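You operate a simulated robot arm through the tools that you are given. There is no shell and no other tool.

The job below is to be done with a simulated robot arm. You get a single attempt, and the scene is never put back.

TASK
Plug the work lamp into outlet 6, light it and meter its load.
Fine: the red plug, twisted home before breaker 6 goes on; meter dial to 6.

The check looks at the end state, three seconds after you hand in, the way a careful person would. Anything else that was tipped, shoved, dropped, spilled or broken makes it a failure.

THE ROBOT
A 6-joint arm with a three-finger gripper, fixed in place. Base frame: the origin is on the floor under the middle of its stand, x ahead of it, y to its left, z up. Lengths are in m, angles in degrees, forces in N, time in s.
It reaches about 1.213 m from its shoulder. Its first joint turns from -166.0 to 166.0 degrees. Payload 4.89 kg.
Tool frame: the origin (TCP) lies between the finger pads and is the grasp point; the fingertips stand 0.03 m ahead of it; z points along the fingers, y is the line along which they close. The gripper opens to 0.164 m; its body begins 0.125 m behind the TCP.
Orientation is that of the tool frame in the base frame, as a unit quaternion [w, x, y, z]. With the fingers straight down and closing along the base's y, the tool's x points along the base's -x, its y along +y and its z along -z.

THE INTERFACE
- The arm moves only by the tool send_rows. Its argument "deltas" is one flat list of numbers, 7 for each row, row after row: the gripper command, from -1 (shut) to 1 (fully open), values between in proportion, then the shift along the base's x, y, z in units of 300 mm (1.0 is 300 mm), then the turn, a rotation vector about the base's x, y, z in units of 60 degrees (1.0 is 60 degrees). In form: [claw, x, y, z, ax, ay, az, claw, x, y, z, ax, ay, az, ...]. A call has 1 to 20 rows; each row is the pose to reach, as a shift and turn from the pose commanded when the call began. A call with a number of a shift or a turn outside -1 to 1 is refused whole. Rows are played at 5 a second. More than 0.05 m and 8.6 degrees between two rows, or a gripper value outside its range, and nothing of the call is played. A pose out of reach is approached as far as the arm can. The call stops where the force on the tool passes 90 N (or 10 N more than at its start, if that is more) or the arm is blocked; 0.2 s more then pass. Each finger travels about 0.108 m/s and halts on what it meets, pressing with about 35 N; the grip force reading is that of the motor and also rises with nothing between the fingers. The clock runs only during rows and for 0.2 s after the last one: add rows that repeat a pose to give the fingers time. The reply holds the time, the measured pose of the TCP, the force on the tool along the base axes, the opening and the grip force, in the units named above and with some noise, with the torque about the TCP (base axes, N m) and any sound that the robot's microphone picked up, and new pictures: "views" is both (left out), scene, wrist or none.
- Cameras (640 x 400 px; columns grow to the right, rows downward): "scene" is fixed at [0.0504, -0.6489, 1.5282]; the picture's right is [0.93, -0.38, 0.00], its down [-0.05, -0.11, -0.99] and it looks along [0.37, 0.92, -0.12] (base axes); focal length 348 px, centre (320, 200). "wrist" rides on the gripper at [0.076, -0.002, -0.152] in the tool frame; the picture's right is [0.02, 1.00, 0.00], its down [-0.88, 0.02, -0.47] and it looks along [-0.47, 0.01, 0.88] (tool axes); focal length 247 px, centre (320, 200). There is no depth. A picture from a camera that has moved, and an enlarged one, comes with that camera's place and axes in the base frame and with its lens.
- raise_lower(by): moves the trunk up (or, below 0, down) by that many m; the arm rides with it, the base frame stays. It gives what a move gives, with no picture.
- zoom(camera, box): a new picture of the part [left, top, right, bottom] of that camera's present view, enlarged. The clock stands still meanwhile.
- close_job(): hands the job in; it is judged then, once.

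Places have to be worked out from the pictures, the camera data and where the tool is seen. Open the gripper and draw the arm clear of the work before you hand the job in, unless the task says otherwise.

The tools are called after ">>>" as a command line: name --argument value ..., lists and objects as JSON in quotes. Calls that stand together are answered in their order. send_rows: Moves the arm, as the interface text tells. Its arguments: {"type":"object","properties":{"deltas":{"type":"array","items":{"type":"number"}},"views":{"type":"string","enum":["both","scene","wrist","none"]}},"required":["deltas"]} The other tools are called the same way: raise_lower (by) moves the trunk up or down; zoom (camera, box) takes an enlarged picture of a part of a camera's view; close_job () hands the job in.

At the start:

```text
t: 0.0
tcp_pos: [0.328, 0.3703, 1.4785]
tcp_rot: [-0.001, 0.0, 1.0, 0.0]
contact_force: [0.8, -0.7, -0.5]
moment: [0.03, 0.01, 0.0]
width: 0.1643
grip_force: 0.0
trunk travel left (down, up): [-0.225, 0.165]
```

scene: 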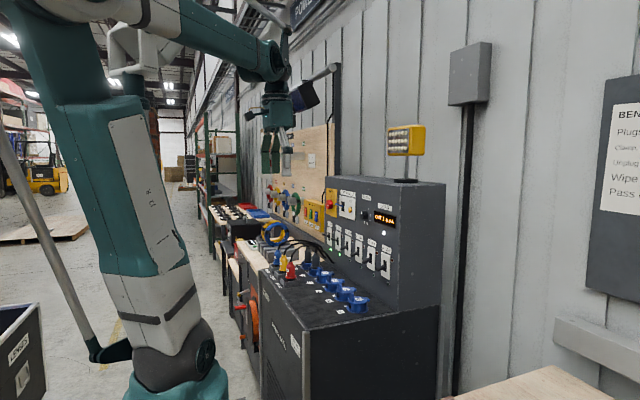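
wrist: 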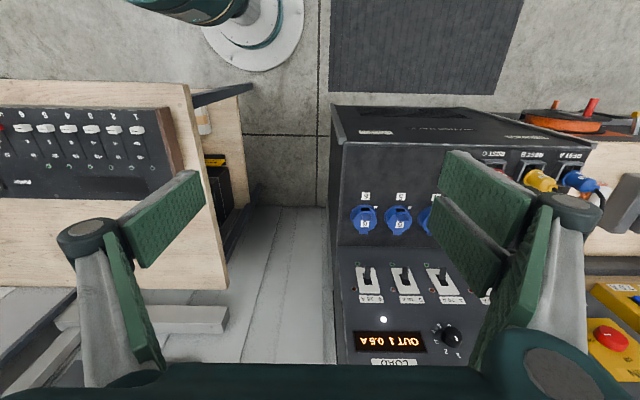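

I'll begin by enlarging the views to understand the bench: outlets, breakers, plugs, and the meter dial.

>>> zoom --camera "scene" --box '[240, 160, 460, 330]'

>>> zoom --camera "wrist" --box '[320, 90, 640, 390]'

>>> zoom --camera "wrist" --box '[330, 170, 500, 380]'

>>> zoom --camera "scene" --box '[250, 225, 380, 320]'

>>> zoom --camera "scene" --box '[315, 110, 445, 280]'

>>> zoom --camera "scene" --box '[560, 70, 640, 240]'

```text
2.35 times, centred on (350, 245) of scene
camera zoom: at [0.0504, -0.6489, 1.5282], right [0.93, -0.38, 0.0], down [-0.05, -0.11, -0.99], along [0.37, 0.92, -0.12], focal length 818 px, centre (249, 94)
```

zoom: 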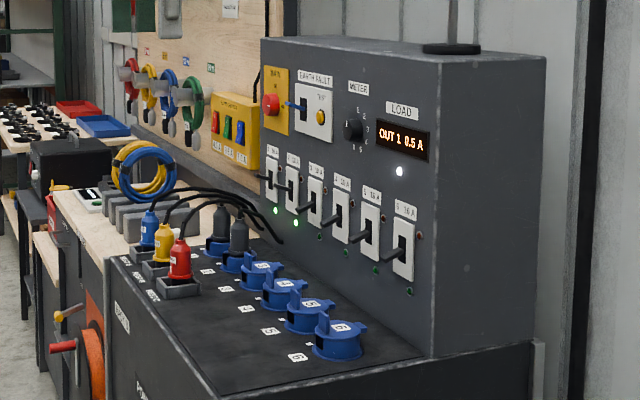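

```text
1.33 times, centred on (480, 240) of wrist
camera zoom: at [0.2507, 0.3704, 1.6314], right [-0.02, 1.0, 0.0], down [0.88, 0.02, 0.47], along [0.47, 0.01, -0.88], focal length 329 px, centre (107, 147)
```

zoom: 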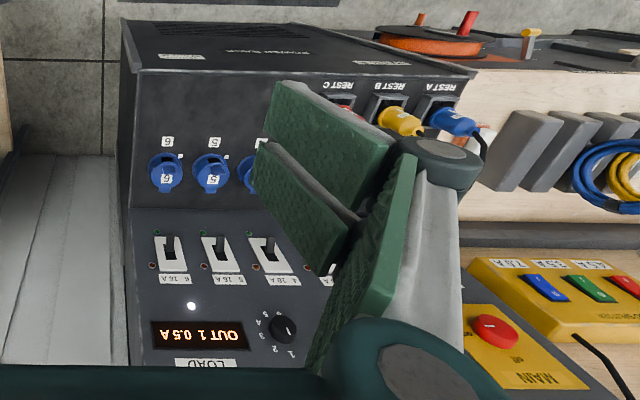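

```text
1.90 times, centred on (415, 275) of wrist
camera zoom: at [0.2507, 0.3704, 1.6314], right [-0.02, 1.0, 0.0], down [0.88, 0.02, 0.47], along [0.47, 0.01, -0.88], focal length 470 px, centre (139, 57)
```

zoom: 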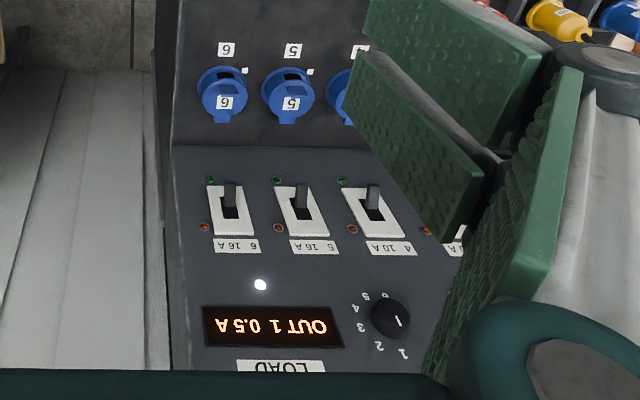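

```text
4.21 times, centred on (315, 272) of scene
camera zoom: at [0.0504, -0.6489, 1.5282], right [0.93, -0.38, 0.0], down [-0.05, -0.11, -0.99], along [0.37, 0.92, -0.12], focal length 1464 px, centre (341, -105)
```

zoom: 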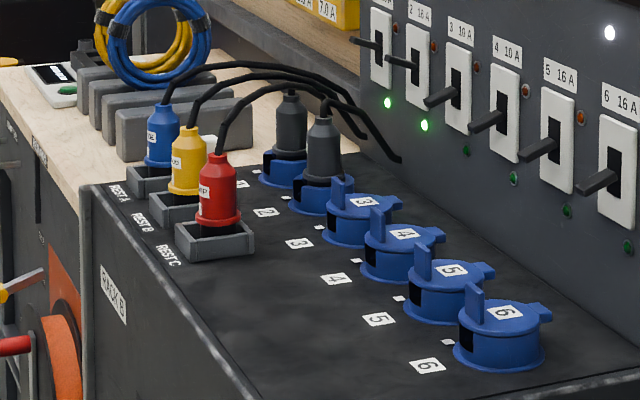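

```text
2.35 times, centred on (380, 195) of scene
camera zoom: at [0.0504, -0.6489, 1.5282], right [0.93, -0.38, 0.0], down [-0.05, -0.11, -0.99], along [0.37, 0.92, -0.12], focal length 818 px, centre (179, 212)
```

zoom: 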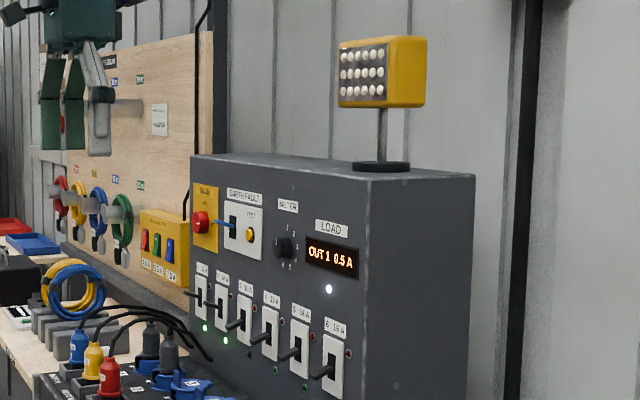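

```text
2.35 times, centred on (600, 155) of scene
camera zoom: at [0.0504, -0.6489, 1.5282], right [0.93, -0.38, 0.0], down [-0.05, -0.11, -0.99], along [0.37, 0.92, -0.12], focal length 818 px, centre (-339, 306)
```

zoom: 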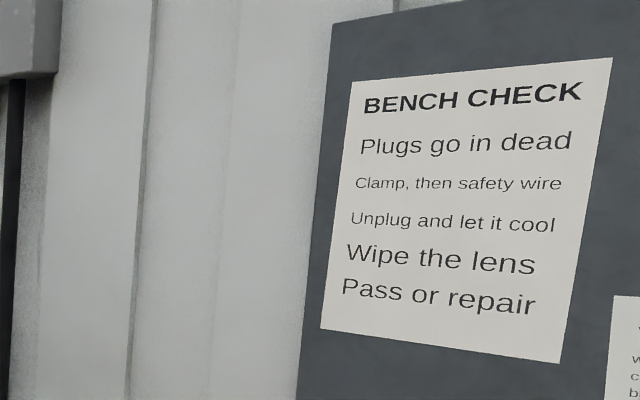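

The breakers 3–6 are off (1 and 2 are live), the red plug sits in REST C, and outlet 6 has a closed lid; I put outlet 6 near (0.68, 0.525, 0.955) and the panel face near x≈0.83. I move the open gripper above the outlets at a safe height to get a closer look.

>>> send_rows --deltas '[1, 0.07, 0.06, -0.07, 0, 0, 0, 1, 0.14, 0.12, -0.14, 0, 0, 0, 1, 0.21, 0.18, -0.21, 0, 0, 0, 1, 0.28, 0.24, -0.28, 0, 0, 0, 1, 0.35, 0.3, -0.35, 0, 0, 0, 1, 0.42, 0.36, -0.42, 0, 0, 0, 1, 0.49, 0.43, -0.49, 0, 0, 0, 1, 0.56, 0.5, -0.56, 0, 0, 0, 1, 0.56, 0.5, -0.56, 0, 0, 0]' --views "both"

```text
t: 2.0
tcp_pos: [0.4976, 0.5216, 1.3113]
tcp_rot: [0.0, 0.0, 1.0, 0.0]
contact_force: [0.3, 0.6, 0.5]
moment: [-0.12, 0.17, 0.01]
width: 0.1642
grip_force: 0.1
trunk travel left (down, up): [-0.225, 0.165]
camera wrist: at [0.42, 0.5206, 1.4634], right [-0.02, 1.0, 0.0], down [0.88, 0.02, 0.47], along [0.47, 0.01, -0.88], focal length 247 px, centre (320, 200)
```

scene: 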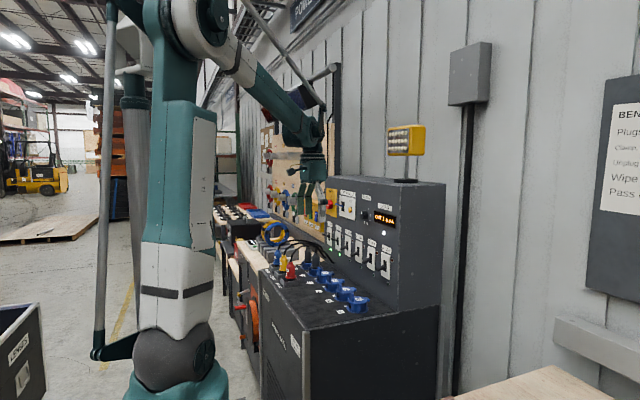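
wrist: 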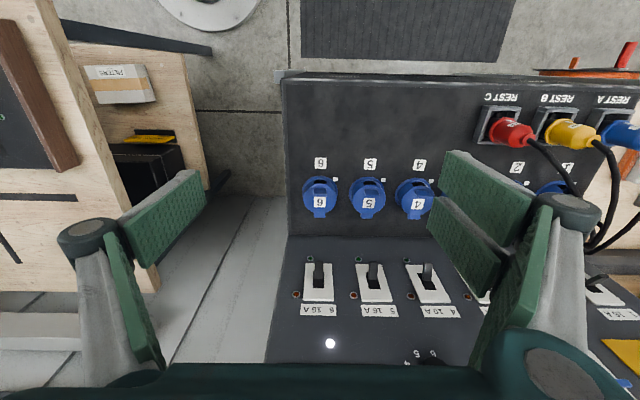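

Now outlets 4–6 and the rest plugs are in view; I enlarge them to understand the lids, keyways and the breaker levers.

>>> zoom --camera "wrist" --box '[285, 140, 445, 240]'

>>> zoom --camera "wrist" --box '[470, 80, 640, 190]'

>>> zoom --camera "wrist" --box '[280, 245, 480, 370]'

>>> zoom --camera "scene" --box '[305, 255, 385, 315]'

>>> zoom --camera "scene" --box '[265, 240, 345, 300]'

>>> zoom --camera "scene" --box '[320, 180, 410, 290]'

```text
4.00 times, centred on (365, 190) of wrist
camera zoom: at [0.42, 0.5206, 1.4634], right [-0.02, 1.0, 0.0], down [0.88, 0.02, 0.47], along [0.47, 0.01, -0.88], focal length 988 px, centre (140, 240)
```

zoom: 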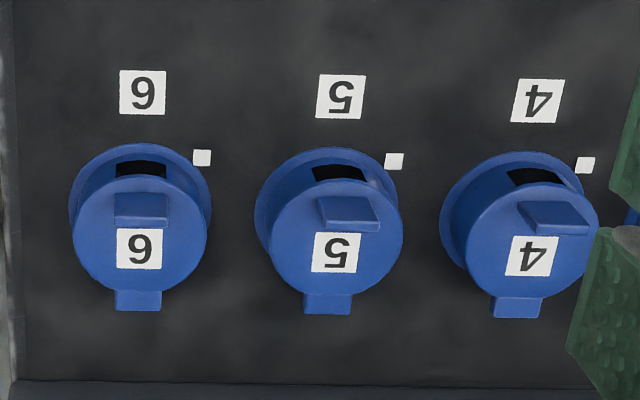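

```text
3.64 times, centred on (555, 135) of wrist
camera zoom: at [0.42, 0.5206, 1.4634], right [-0.02, 1.0, 0.0], down [0.88, 0.02, 0.47], along [0.47, 0.01, -0.88], focal length 898 px, centre (-534, 436)
```

zoom: 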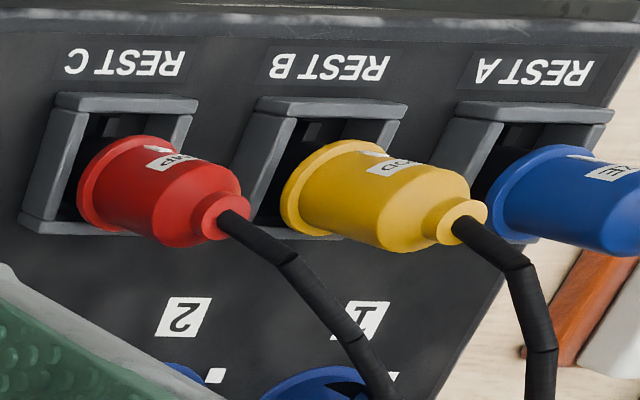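

```text
3.20 times, centred on (380, 308) of wrist
camera zoom: at [0.42, 0.5206, 1.4634], right [-0.02, 1.0, 0.0], down [0.88, 0.02, 0.47], along [0.47, 0.01, -0.88], focal length 790 px, centre (128, -144)
```

zoom: 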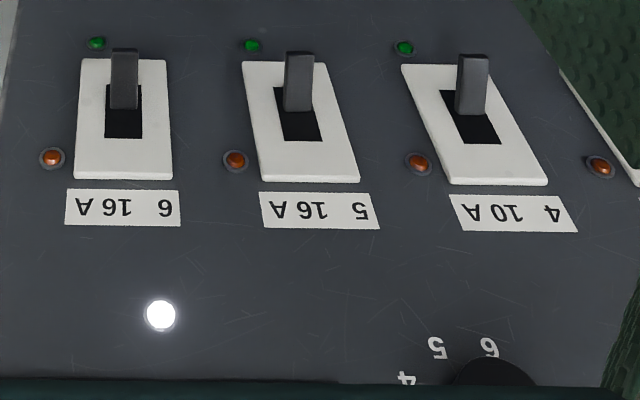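

```text
6.67 times, centred on (345, 285) of scene
camera zoom: at [0.0504, -0.6489, 1.5282], right [0.93, -0.38, 0.0], down [-0.05, -0.11, -0.99], along [0.37, 0.92, -0.12], focal length 2318 px, centre (153, -367)
```

zoom: 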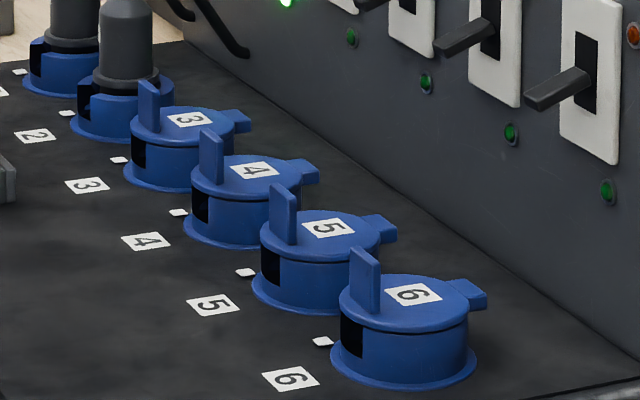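

```text
6.67 times, centred on (305, 270) of scene
camera zoom: at [0.0504, -0.6489, 1.5282], right [0.93, -0.38, 0.0], down [-0.05, -0.11, -0.99], along [0.37, 0.92, -0.12], focal length 2318 px, centre (420, -267)
```

zoom: 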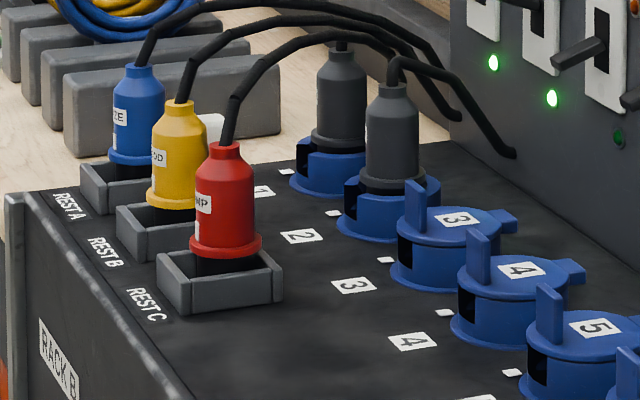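

```text
3.64 times, centred on (365, 235) of scene
camera zoom: at [0.0504, -0.6489, 1.5282], right [0.93, -0.38, 0.0], down [-0.05, -0.11, -0.99], along [0.37, 0.92, -0.12], focal length 1265 px, centre (156, 73)
```

zoom: 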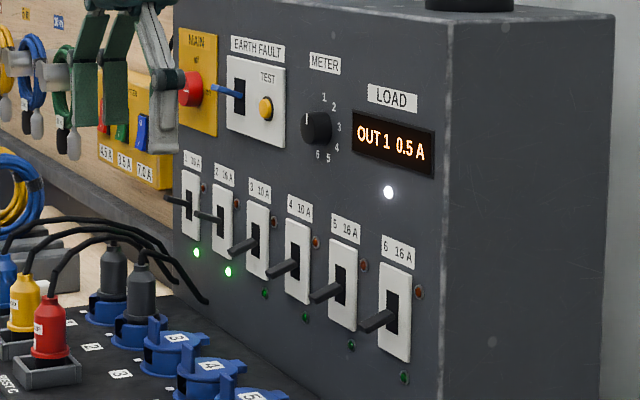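

The lids hinge on the +x side with an upright fin on the −x side, the keyway notch faces −x, and a white bench mark sits ~45° clockwise from it. I check the gripper's own geometry and the lids of outlets 1–2 (occupied) before planning contact.

>>> zoom --camera "scene" --box '[265, 110, 345, 220]'

>>> zoom --camera "scene" --box '[290, 245, 335, 285]'

>>> zoom --camera "scene" --box '[350, 195, 400, 240]'

```text
3.64 times, centred on (305, 165) of scene
camera zoom: at [0.0504, -0.6489, 1.5282], right [0.93, -0.38, 0.0], down [-0.05, -0.11, -0.99], along [0.37, 0.92, -0.12], focal length 1265 px, centre (374, 327)
```

zoom: 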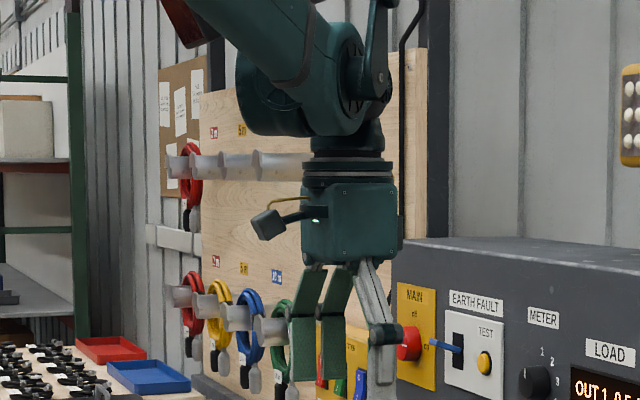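

```text
10.00 times, centred on (312, 265) of scene
camera zoom: at [0.0504, -0.6489, 1.5282], right [0.93, -0.38, 0.0], down [-0.05, -0.11, -0.99], along [0.37, 0.92, -0.12], focal length 3478 px, centre (395, -450)
```

zoom: 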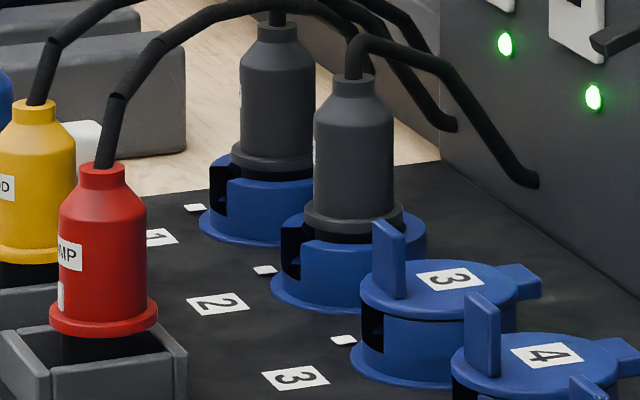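

```text
8.89 times, centred on (375, 218) of scene
camera zoom: at [0.0504, -0.6489, 1.5282], right [0.93, -0.38, 0.0], down [-0.05, -0.11, -0.99], along [0.37, 0.92, -0.12], focal length 3091 px, centre (-169, 44)
```

zoom: 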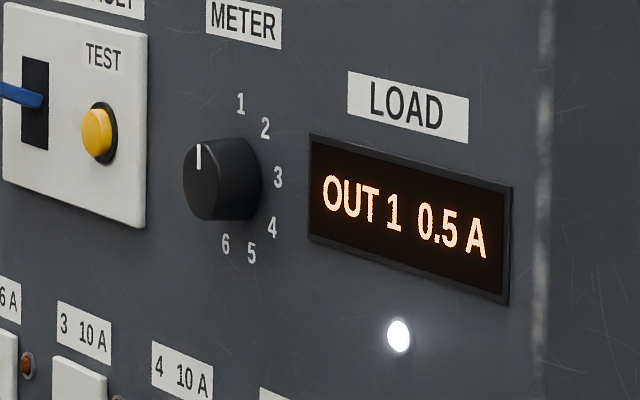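

The gripper has one finger on its −y side and two on its +y side. I put the outlet 6 fin at about x=0.655, y=0.526, z=0.968–1.003, with the hinge at x≈0.722. I shut the gripper and descend in front (−x side) of outlet 6, staying above it for a check.

>>> send_rows --deltas '[-1, 0.05, 0.0, -0.1, 0, 0, 0, -1, 0.1, 0.0, -0.2, 0, 0, 0, -1, 0.15, 0.005, -0.3, 0, 0, 0, -1, 0.2, 0.01, -0.4, 0, 0, 0, -1, 0.25, 0.015, -0.52, 0, 0, 0, -1, 0.27, 0.015, -0.64, 0, 0, 0, -1, 0.27, 0.015, -0.64, 0, 0, 0]' --views "both"

```text
t: 3.6
tcp_pos: [0.578, 0.5255, 1.1183]
tcp_rot: [-0.001, 0.0, 1.0, -0.001]
contact_force: [0.5, 0.9, -0.7]
moment: [-0.09, 0.06, -0.01]
width: 0.0002
grip_force: 35.1
trunk travel left (down, up): [-0.225, 0.165]
camera wrist: at [0.5006, 0.5246, 1.2716], right [-0.02, 1.0, 0.0], down [0.88, 0.02, 0.47], along [0.47, 0.01, -0.88], focal length 247 px, centre (320, 200)
```

scene: 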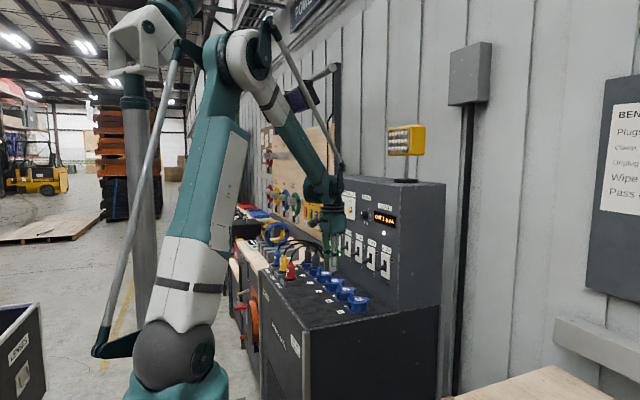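
wrist: 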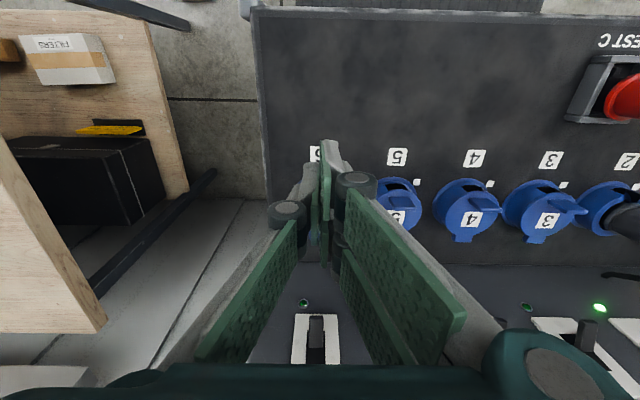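

The shut fingers now hang in front of outlet 6; I enlarge the scene view to judge the fingertip position relative to the fin.

>>> zoom --camera "scene" --box '[300, 200, 400, 320]'

>>> zoom --camera "wrist" --box '[250, 110, 430, 260]'

```text
3.33 times, centred on (350, 260) of scene
camera zoom: at [0.0504, -0.6489, 1.5282], right [0.93, -0.38, 0.0], down [-0.05, -0.11, -0.99], along [0.37, 0.92, -0.12], focal length 1159 px, centre (220, 0)
```

zoom: 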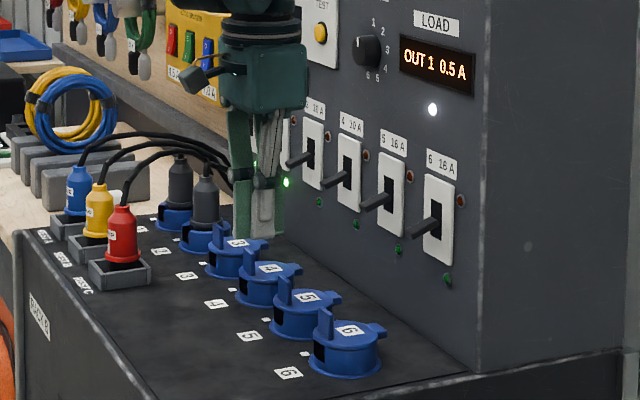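

```text
2.67 times, centred on (340, 185) of wrist
camera zoom: at [0.5006, 0.5246, 1.2716], right [-0.02, 1.0, 0.0], down [0.88, 0.02, 0.47], along [0.47, 0.01, -0.88], focal length 659 px, centre (267, 240)
```

zoom: 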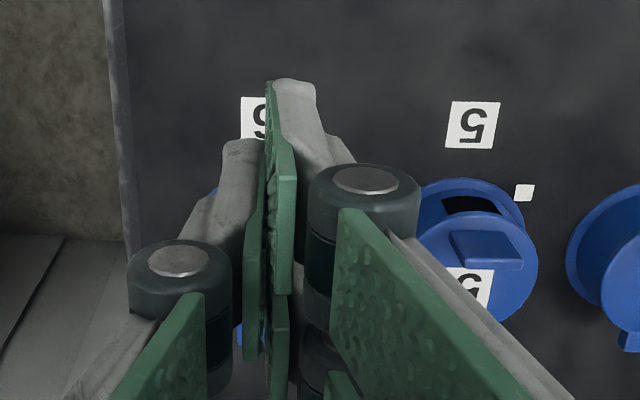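

Fingertips are at about (0.573, 0.526, 1.09). I lower them to about z≈0.985 in front of the fin and then push slowly in +x so that the lid swings up on its hinge.

>>> send_rows --deltas '[-1, 0, 0, -0.09, 0, 0, 0, -1, 0, 0, -0.18, 0, 0, 0, -1, 0, 0, -0.27, 0, 0, 0, -1, 0, 0, -0.344, 0, 0, 0, -1, 0.07, 0, -0.344, 0, 0, 0, -1, 0.13, 0, -0.344, 0, 0, 0, -1, 0.18, 0, -0.344, 0, 0, 0, -1, 0.22, 0, -0.344, 0, 0, 0, -1, 0.26, 0, -0.344, 0, 0, 0]' --views "both"

>>> zoom --camera "scene" --box '[310, 230, 390, 320]'

```text
t: 5.5
tcp_pos: [0.6324, 0.5254, 1.0176]
tcp_rot: [-0.005, -0.002, 1.0, 0.0]
contact_force: [-35.2, -2.0, 19.2]
moment: [0.06, 0.28, -0.04]
width: 0.0
grip_force: 35.1
trunk travel left (down, up): [-0.225, 0.165]
stopped in row 9: the force on the tool passed its limit at 105 N (the readings are from after the stop); the commanded pose is now the measured one
camera wrist: at [0.5566, 0.5247, 1.172], right [-0.03, 1.0, 0.0], down [0.89, 0.02, 0.46], along [0.46, 0.01, -0.89], focal length 247 px, centre (320, 200)
```

scene: 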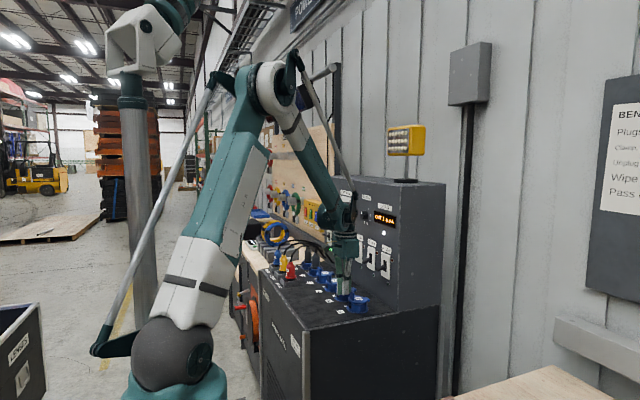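
wrist: 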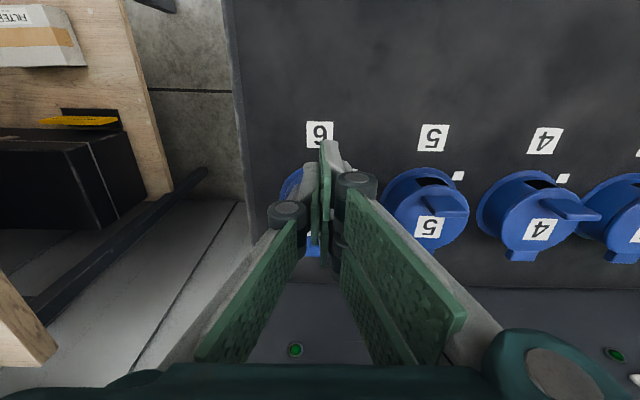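

```text
4.44 times, centred on (350, 275) of scene
camera zoom: at [0.0504, -0.6489, 1.5282], right [0.93, -0.38, 0.0], down [-0.05, -0.11, -0.99], along [0.37, 0.92, -0.12], focal length 1546 px, centre (187, -133)
```

zoom: 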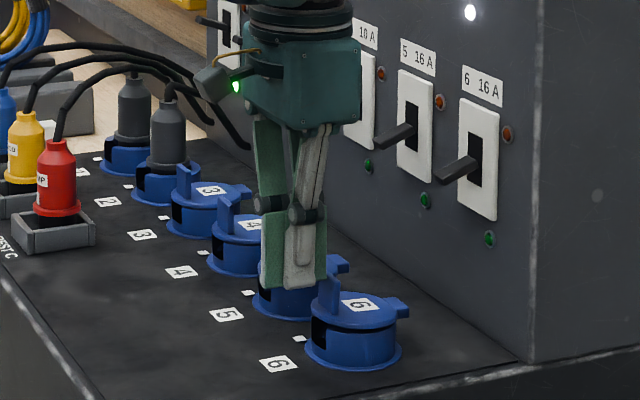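

The push jammed: near the start of its arc the fin has to move mostly upward, so a horizontal push binds against friction. I back off, go up, and move over toward outlets 1–2 to see how an open lid sits there and to look at the red plug.

>>> send_rows --deltas '[-1, -0.08, 0, 0, 0, 0, 0, -1, -0.16, 0, 0.08, 0, 0, 0, -1, -0.22, 0.04, 0.22, 0, 0, 0, -1, -0.28, 0.15, 0.36, 0, 0, 0, -1, -0.34, 0.27, 0.48, 0, 0, 0, -1, -0.4, 0.4, 0.58, 0, 0, 0, -1, -0.42, 0.53, 0.66, 0, 0, 0, -1, -0.42, 0.67, 0.7, 0, 0, 0, -0.5, -0.42, 0.8, 0.74, 0, 0, 0, 0, -0.42, 0.93, 0.74, 0, 0, 0, 0.5, -0.42, 1.0, 0.74, 0, 0, 0, 1, -0.42, 1.0, 0.74, 0, 0, 0, 1, -0.42, 1.0, 0.74, 0, 0, 0, 1, -0.42, 1.0, 0.74, 0, 0, 0, 1, -0.42, 1.0, 0.74, 0, 0, 0]' --views "both"

```text
refused: row 4 steps farther than a row can; nothing moved
```

One step was too long; I resend with smaller steps.

>>> send_rows --deltas '[-1, -0.08, 0, 0, 0, 0, 0, -1, -0.16, 0, 0.08, 0, 0, 0, -1, -0.2, 0.02, 0.2, 0, 0, 0, -1, -0.24, 0.08, 0.33, 0, 0, 0, -1, -0.28, 0.18, 0.44, 0, 0, 0, -1, -0.33, 0.28, 0.54, 0, 0, 0, -1, -0.38, 0.4, 0.62, 0, 0, 0, -1, -0.42, 0.52, 0.7, 0, 0, 0, -0.5, -0.42, 0.66, 0.74, 0, 0, 0, 0, -0.42, 0.8, 0.74, 0, 0, 0, 0.5, -0.42, 0.92, 0.74, 0, 0, 0, 1, -0.42, 1.0, 0.74, 0, 0, 0, 1, -0.42, 1.0, 0.74, 0, 0, 0, 1, -0.42, 1.0, 0.74, 0, 0, 0]' --views "both"

>>> zoom --camera "wrist" --box '[250, 100, 450, 250]'

>>> zoom --camera "wrist" --box '[280, 140, 420, 240]'

>>> zoom --camera "scene" --box '[320, 265, 380, 315]'

```text
t: 8.5
tcp_pos: [0.5098, 0.8264, 1.2376]
tcp_rot: [-0.005, -0.002, 1.0, -0.001]
contact_force: [0.3, 0.6, 0.0]
moment: [-0.02, 0.0, 0.01]
width: 0.1639
grip_force: 0.1
trunk travel left (down, up): [-0.225, 0.165]
camera wrist: at [0.4341, 0.8249, 1.3913], right [-0.03, 1.0, 0.0], down [0.89, 0.02, 0.46], along [0.46, 0.01, -0.89], focal length 247 px, centre (320, 200)
```

scene: 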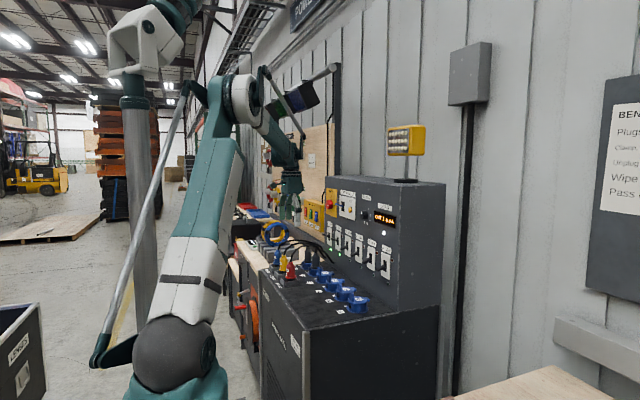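
wrist: 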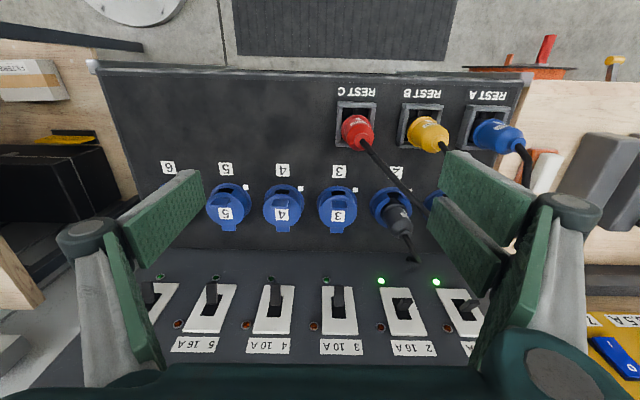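

```text
2.67 times, centred on (350, 175) of wrist
camera zoom: at [0.4341, 0.8249, 1.3913], right [-0.03, 1.0, 0.0], down [0.89, 0.02, 0.46], along [0.46, 0.01, -0.89], focal length 659 px, centre (240, 267)
```

zoom: 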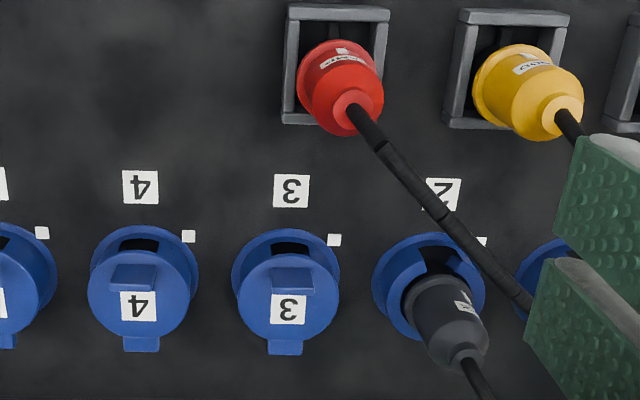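

```text
4.00 times, centred on (350, 190) of wrist
camera zoom: at [0.4341, 0.8249, 1.3913], right [-0.03, 1.0, 0.0], down [0.89, 0.02, 0.46], along [0.46, 0.01, -0.89], focal length 988 px, centre (200, 240)
```

zoom: 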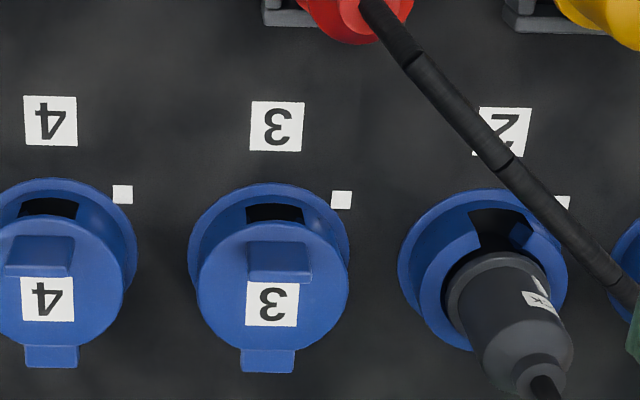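

```text
8.00 times, centred on (350, 290) of scene
camera zoom: at [0.0504, -0.6489, 1.5282], right [0.93, -0.38, 0.0], down [-0.05, -0.11, -0.99], along [0.37, 0.92, -0.12], focal length 2782 px, centre (80, -520)
```

zoom: 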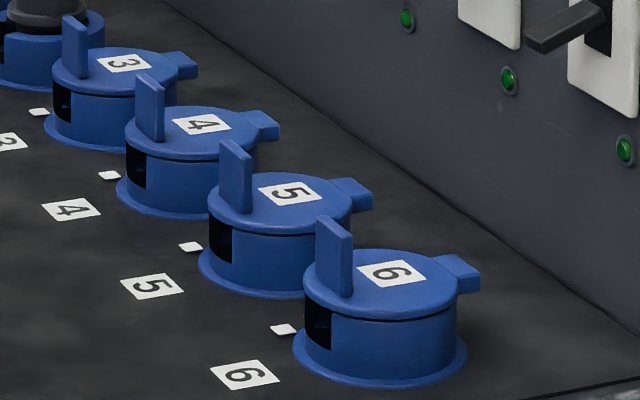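

Outlets 1–2 simply have no lids; both the red plug's mark and the keyways face −x, and the seated plugs are turned clockwise. Lid 6 is still shut and undamaged; I'll instead grip the fin by its side edges (closing along y) and follow its arc, so first I get a close, precise look at outlet 6 with the gripper open.

>>> send_rows --deltas '[1, 0.02, -0.13, 0, 0, -0.003, 0, 1, 0.04, -0.27, 0, 0, -0.005, 0, 1, 0.08, -0.41, 0, 0.001, -0.007, -0.002, 1, 0.12, -0.55, 0, 0.002, -0.0095, -0.004, 1, 0.16, -0.69, 0, 0.002, -0.0095, -0.004, 1, 0.2, -0.83, -0.04, 0.002, -0.0095, -0.004, 1, 0.24, -0.95, -0.12, 0.002, -0.0095, -0.004, 1, 0.28, -1.0, -0.25, 0.002, -0.0095, -0.004, 1, 0.3, -1.0, -0.39, 0.002, -0.0095, -0.004, 1, 0.3, -1.0, -0.39, 0.002, -0.0095, -0.004]' --views "wrist"

>>> zoom --camera "wrist" --box '[240, 120, 400, 270]'

>>> zoom --camera "wrist" --box '[270, 130, 370, 210]'

>>> zoom --camera "scene" --box '[325, 250, 385, 315]'

```text
t: 10.7
tcp_pos: [0.6007, 0.5269, 1.1202]
tcp_rot: [0.0, 0.0, 1.0, 0.0]
contact_force: [0.1, -0.3, -0.6]
moment: [-0.06, 0.11, -0.03]
width: 0.1638
grip_force: 0.0
trunk travel left (down, up): [-0.225, 0.165]
camera wrist: at [0.5227, 0.5256, 1.2727], right [-0.02, 1.0, 0.0], down [0.88, 0.02, 0.47], along [0.47, 0.01, -0.88], focal length 247 px, centre (320, 200)
```

wrist: 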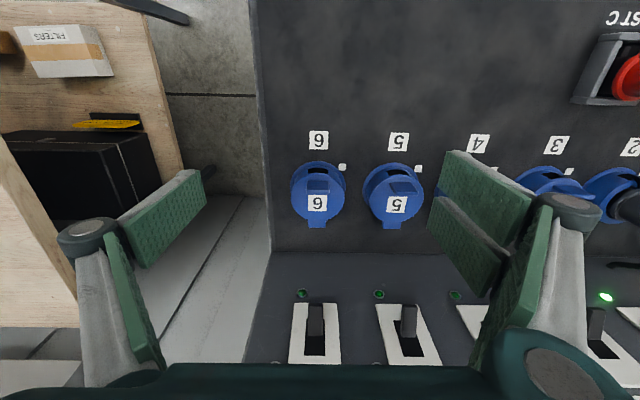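

```text
2.67 times, centred on (320, 195) of wrist
camera zoom: at [0.5227, 0.5256, 1.2727], right [-0.02, 1.0, 0.0], down [0.88, 0.02, 0.47], along [0.47, 0.01, -0.88], focal length 659 px, centre (320, 213)
```

zoom: 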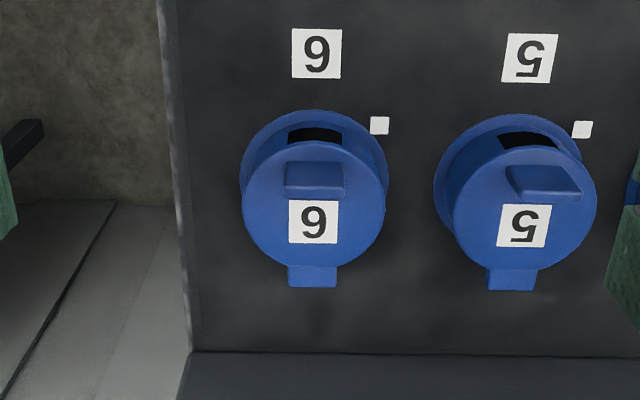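

```text
5.00 times, centred on (320, 170) of wrist
camera zoom: at [0.5227, 0.5256, 1.2727], right [-0.02, 1.0, 0.0], down [0.88, 0.02, 0.47], along [0.47, 0.01, -0.88], focal length 1235 px, centre (320, 350)
```

zoom: 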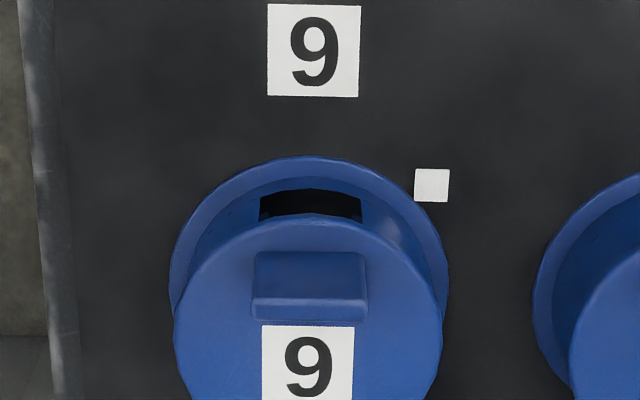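

```text
6.15 times, centred on (355, 282) of scene
camera zoom: at [0.0504, -0.6489, 1.5282], right [0.93, -0.38, 0.0], down [-0.05, -0.11, -0.99], along [0.37, 0.92, -0.12], focal length 2140 px, centre (105, -308)
```

zoom: 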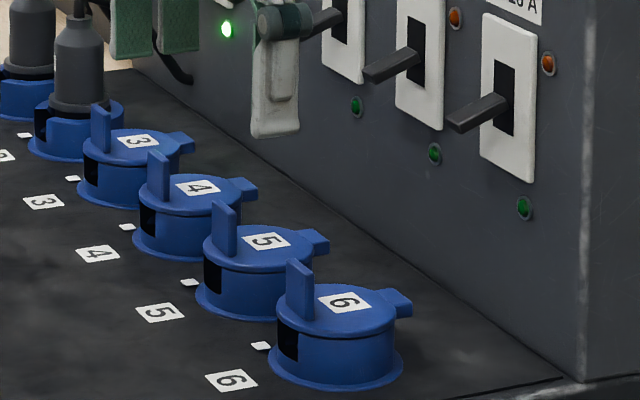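

Refined: fin occupies x 0.656–0.662, y 0.512–0.540, z 0.968–1.00; outlet centre (0.681, 0.526), hinge near x≈0.723. I part-close to ~70 mm, move over the fin, and lower the tips to z≈0.984 astride it, without gripping yet.

>>> send_rows --deltas '[0.5, 0.05, -0.004, 0, 0, 0, 0, 0, 0.12, -0.004, 0, 0, 0, 0, -0.15, 0.2243, -0.004, 0, 0, 0, 0, -0.15, 0.2243, -0.004, -0.04, 0, 0, 0, -0.15, 0.2243, -0.004, -0.14, 0, 0, 0, -0.15, 0.2243, -0.004, -0.24, 0, 0, 0, -0.15, 0.2243, -0.004, -0.3, 0, 0, 0, -0.15, 0.2243, -0.004, -0.354, 0, 0, 0, -0.15, 0.2243, -0.004, -0.354, 0, 0, 0]' --views "wrist"

>>> zoom --camera "scene" --box '[315, 235, 385, 315]'

>>> zoom --camera "wrist" --box '[240, 80, 420, 230]'

```text
t: 12.7
tcp_pos: [0.6686, 0.5265, 1.0158]
tcp_rot: [-0.001, 0.0, 1.0, 0.001]
contact_force: [-0.8, -0.1, 0.5]
moment: [-0.01, 0.05, -0.01]
width: 0.0698
grip_force: 0.1
trunk travel left (down, up): [-0.225, 0.165]
camera wrist: at [0.5909, 0.5245, 1.1683], right [-0.02, 1.0, 0.0], down [0.88, 0.02, 0.47], along [0.47, 0.01, -0.88], focal length 247 px, centre (320, 200)
```

wrist: 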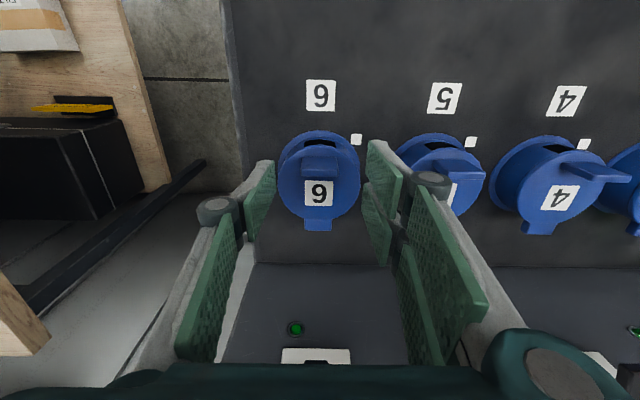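

```text
5.00 times, centred on (350, 275) of scene
camera zoom: at [0.0504, -0.6489, 1.5282], right [0.93, -0.38, 0.0], down [-0.05, -0.11, -0.99], along [0.37, 0.92, -0.12], focal length 1739 px, centre (170, -175)
```

zoom: 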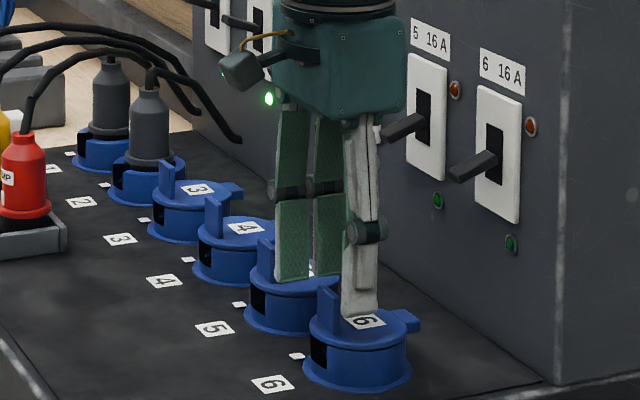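

```text
2.67 times, centred on (330, 155) of wrist
camera zoom: at [0.5909, 0.5245, 1.1683], right [-0.02, 1.0, 0.0], down [0.88, 0.02, 0.47], along [0.47, 0.01, -0.88], focal length 659 px, centre (293, 320)
```

zoom: 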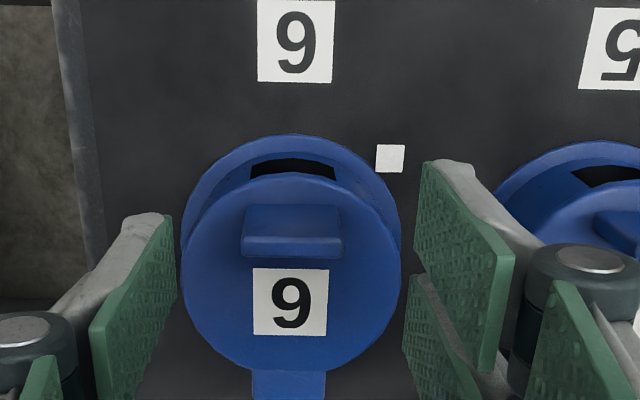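

The fingers straddle the fin correctly (fin edge sits under the single finger and one of the pair). I close on its edges.

>>> send_rows --deltas '[-0.5, 0, 0, 0, 0, 0, 0, -1, 0, 0, 0, 0, 0, 0, -1, 0, 0, 0, 0, 0, 0, -1, 0, 0, 0, 0, 0, 0]' --views "wrist"

>>> zoom --camera "wrist" --box '[240, 80, 420, 230]'

```text
t: 13.7
tcp_pos: [0.6681, 0.5245, 1.0162]
tcp_rot: [0.0, 0.0, 1.0, 0.001]
contact_force: [-0.3, -5.2, -3.5]
moment: [-0.15, 0.25, -0.07]
width: 0.0295
grip_force: 44.8
trunk travel left (down, up): [-0.225, 0.165]
camera wrist: at [0.5908, 0.5242, 1.1685], right [-0.02, 1.0, 0.0], down [0.88, 0.02, 0.47], along [0.47, 0.01, -0.88], focal length 247 px, centre (320, 200)
```

wrist: 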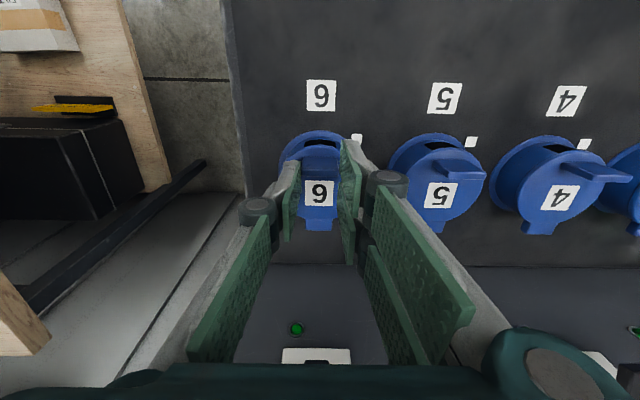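

```text
2.67 times, centred on (330, 155) of wrist
camera zoom: at [0.5908, 0.5242, 1.1685], right [-0.02, 1.0, 0.0], down [0.88, 0.02, 0.47], along [0.47, 0.01, -0.88], focal length 659 px, centre (293, 320)
```

zoom: 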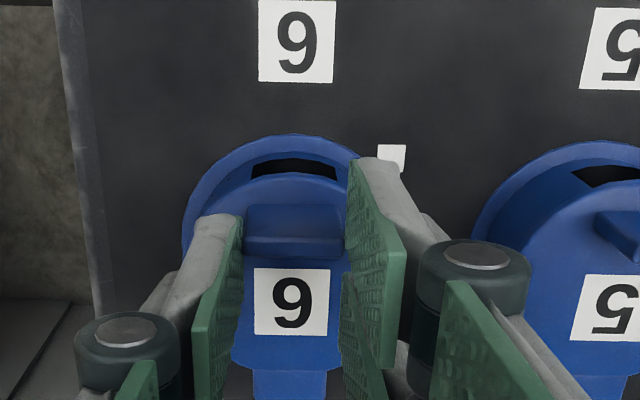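

The fin is gripped (29.5 mm). I now lift along the lid's arc about the hinge, tilting the tool back slightly as it opens, first to about 30°.

>>> send_rows --deltas '[-1, 0.007, 0, 0.018, 0, -0.025, 0, -1, 0.0143, 0, 0.0373, 0, -0.05, 0, -1, 0.024, 0, 0.054, 0, -0.075, 0, -1, 0.034, 0, 0.0707, 0, -0.1, 0, -1, 0.046, 0, 0.085, 0, -0.125, 0, -1, 0.0593, 0, 0.099, 0, -0.15, 0]' --views "wrist"

>>> zoom --camera "scene" --box '[315, 235, 385, 315]'

>>> zoom --camera "wrist" --box '[240, 80, 420, 230]'

```text
t: 15.1
tcp_pos: [0.6852, 0.5252, 1.0453]
tcp_rot: [0.079, 0.0, 0.997, 0.001]
contact_force: [-15.7, -1.2, -5.0]
moment: [-0.01, 1.69, 0.03]
width: 0.0282
grip_force: 44.8
trunk travel left (down, up): [-0.225, 0.165]
camera wrist: at [0.5849, 0.5241, 1.1845], right [-0.02, 1.0, 0.0], down [0.8, 0.02, 0.6], along [0.6, 0.01, -0.8], focal length 247 px, centre (320, 200)
```

wrist: 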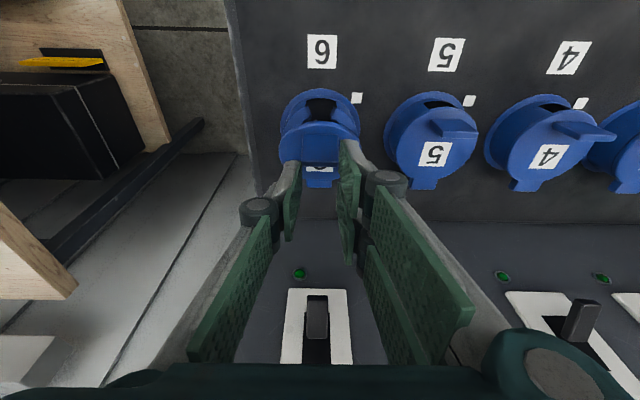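

```text
5.00 times, centred on (350, 275) of scene
camera zoom: at [0.0504, -0.6489, 1.5282], right [0.93, -0.38, 0.0], down [-0.05, -0.11, -0.99], along [0.37, 0.92, -0.12], focal length 1739 px, centre (170, -175)
```

zoom: 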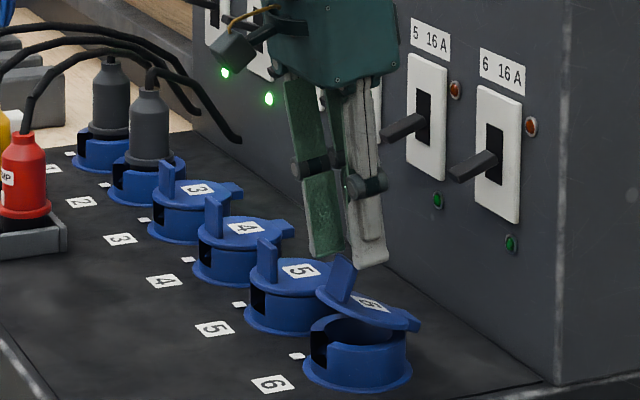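

```text
2.67 times, centred on (330, 155) of wrist
camera zoom: at [0.5849, 0.5241, 1.1845], right [-0.02, 1.0, 0.0], down [0.8, 0.02, 0.6], along [0.6, 0.01, -0.8], focal length 659 px, centre (293, 320)
```

zoom: 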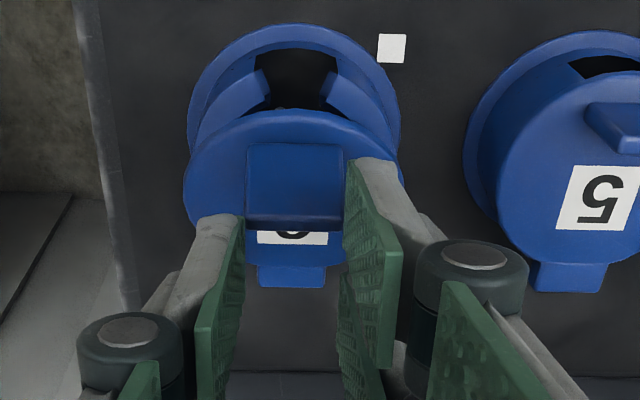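

The lid is lifting with the grip (about 25–30° open). I continue along the arc to about 60°.

>>> send_rows --deltas '[-1, 0.0135, 0, 0.012, 0, -0.025, 0, -1, 0.0283, 0, 0.0227, 0, -0.05, 0, -1, 0.044, 0, 0.031, 0, -0.075, 0, -1, 0.061, 0, 0.039, 0, -0.1, 0, -1, 0.078, 0, 0.044, 0, -0.125, 0, -1, 0.0957, 0, 0.0483, 0, -0.15, 0]' --views "wrist"

>>> zoom --camera "scene" --box '[315, 235, 385, 315]'

>>> zoom --camera "wrist" --box '[240, 60, 420, 210]'

```text
t: 15.7
tcp_pos: [0.6948, 0.5331, 1.0537]
tcp_rot: [0.107, -0.003, 0.994, 0.006]
contact_force: [0.2, 1.4, -0.5]
moment: [-0.08, -0.1, -0.03]
width: 0.0
grip_force: 44.9
trunk travel left (down, up): [-0.225, 0.165]
stopped in row 3: the force on the tool passed its limit at 99 N (the readings are from after the stop); the commanded pose is now the measured one
camera wrist: at [0.5859, 0.5298, 1.1853], right [-0.03, 1.0, 0.01], down [0.76, 0.02, 0.65], along [0.65, 0.02, -0.76], focal length 247 px, centre (320, 200)
```

wrist: 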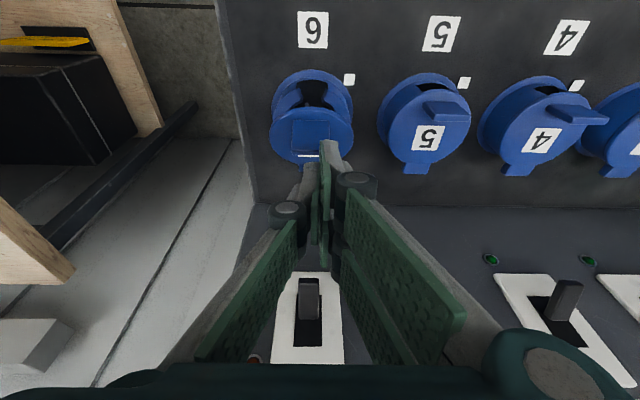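

```text
5.00 times, centred on (350, 275) of scene
camera zoom: at [0.0504, -0.6489, 1.5282], right [0.93, -0.38, 0.0], down [-0.05, -0.11, -0.99], along [0.37, 0.92, -0.12], focal length 1739 px, centre (170, -175)
```

zoom: 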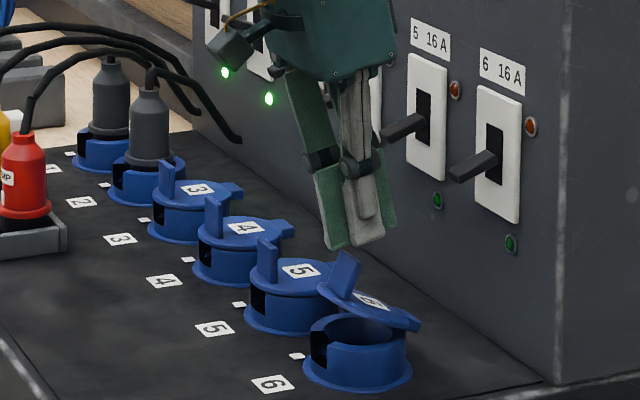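

```text
2.67 times, centred on (330, 135) of wrist
camera zoom: at [0.5859, 0.5298, 1.1853], right [-0.03, 1.0, 0.01], down [0.76, 0.02, 0.65], along [0.65, 0.02, -0.76], focal length 659 px, centre (293, 373)
```

zoom: 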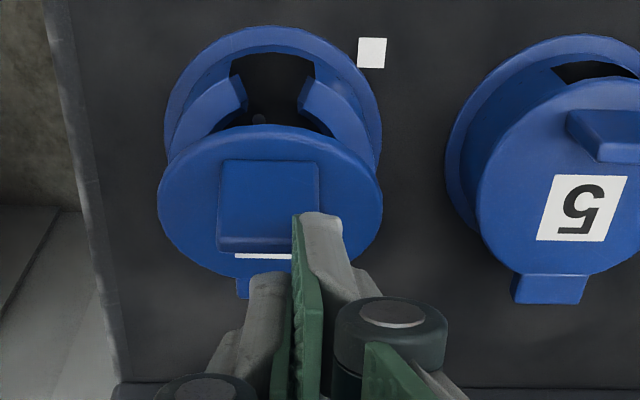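

The grip slipped off the fin, but the lid stays up by itself at roughly 30° – the hinge holds by friction. I retreat upward, then come down in front with shut fingers tilted 30° so the fingertip sits just below the raised rim, to push it the rest of the way.

>>> send_rows --deltas '[-1, 0, 0, 0.1, 0, 0, 0, -1, 0, 0, 0.24, 0, -0.02, 0, -1, -0.1, -0.01, 0.26, -0.004, -0.11, -0.002, -1, -0.2, -0.02, 0.26, -0.008, -0.2, -0.004, -1, -0.327, -0.0247, 0.2, -0.0115, -0.295, -0.0057, -1, -0.36, -0.0247, 0.08, -0.0115, -0.295, -0.0057, -1, -0.36, -0.0247, -0.05, -0.0115, -0.295, -0.0057, -1, -0.36, -0.0247, -0.177, -0.0115, -0.295, -0.0057, -1, -0.36, -0.0247, -0.177, -0.0115, -0.295, -0.0057]' --views "wrist"

>>> zoom --camera "scene" --box '[315, 235, 385, 315]'

>>> zoom --camera "wrist" --box '[240, 60, 420, 210]'

```text
t: 17.7
tcp_pos: [0.5852, 0.5275, 0.9986]
tcp_rot: [0.258, -0.002, 0.966, -0.001]
contact_force: [1.3, 0.7, -0.4]
moment: [-0.09, 0.04, -0.04]
width: 0.0
grip_force: 45.4
trunk travel left (down, up): [-0.225, 0.165]
camera wrist: at [0.4422, 0.5264, 1.0919], right [-0.02, 1.0, -0.01], down [0.53, 0.02, 0.85], along [0.85, 0.01, -0.53], focal length 247 px, centre (320, 200)
```

wrist: 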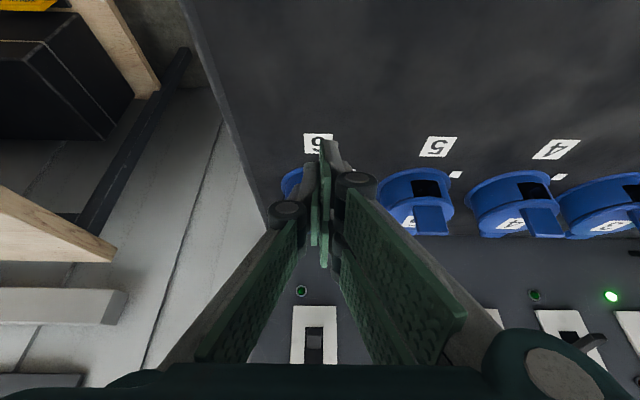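

```text
5.00 times, centred on (350, 275) of scene
camera zoom: at [0.0504, -0.6489, 1.5282], right [0.93, -0.38, 0.0], down [-0.05, -0.11, -0.99], along [0.37, 0.92, -0.12], focal length 1739 px, centre (170, -175)
```

zoom: 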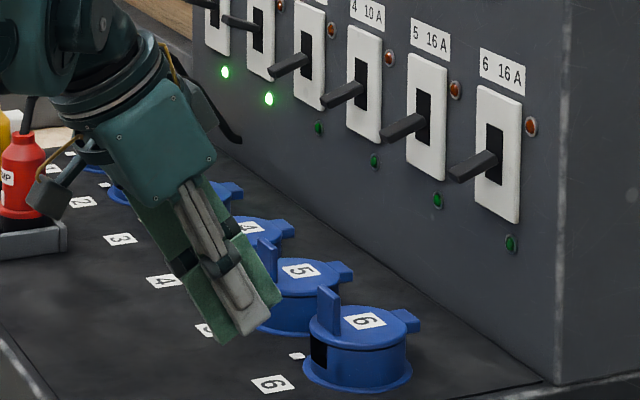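

```text
2.67 times, centred on (330, 135) of wrist
camera zoom: at [0.4422, 0.5264, 1.0919], right [-0.02, 1.0, -0.01], down [0.53, 0.02, 0.85], along [0.85, 0.01, -0.53], focal length 659 px, centre (293, 373)
```

zoom: 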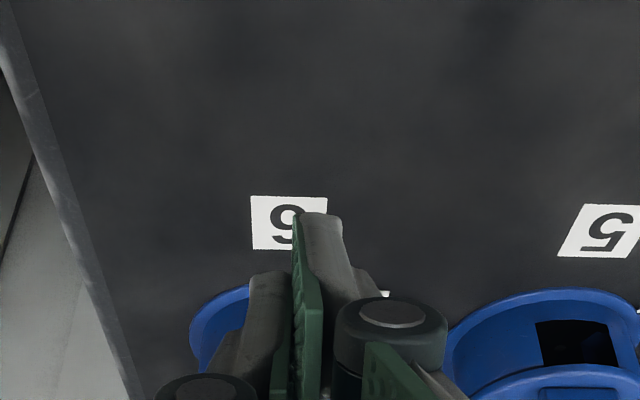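

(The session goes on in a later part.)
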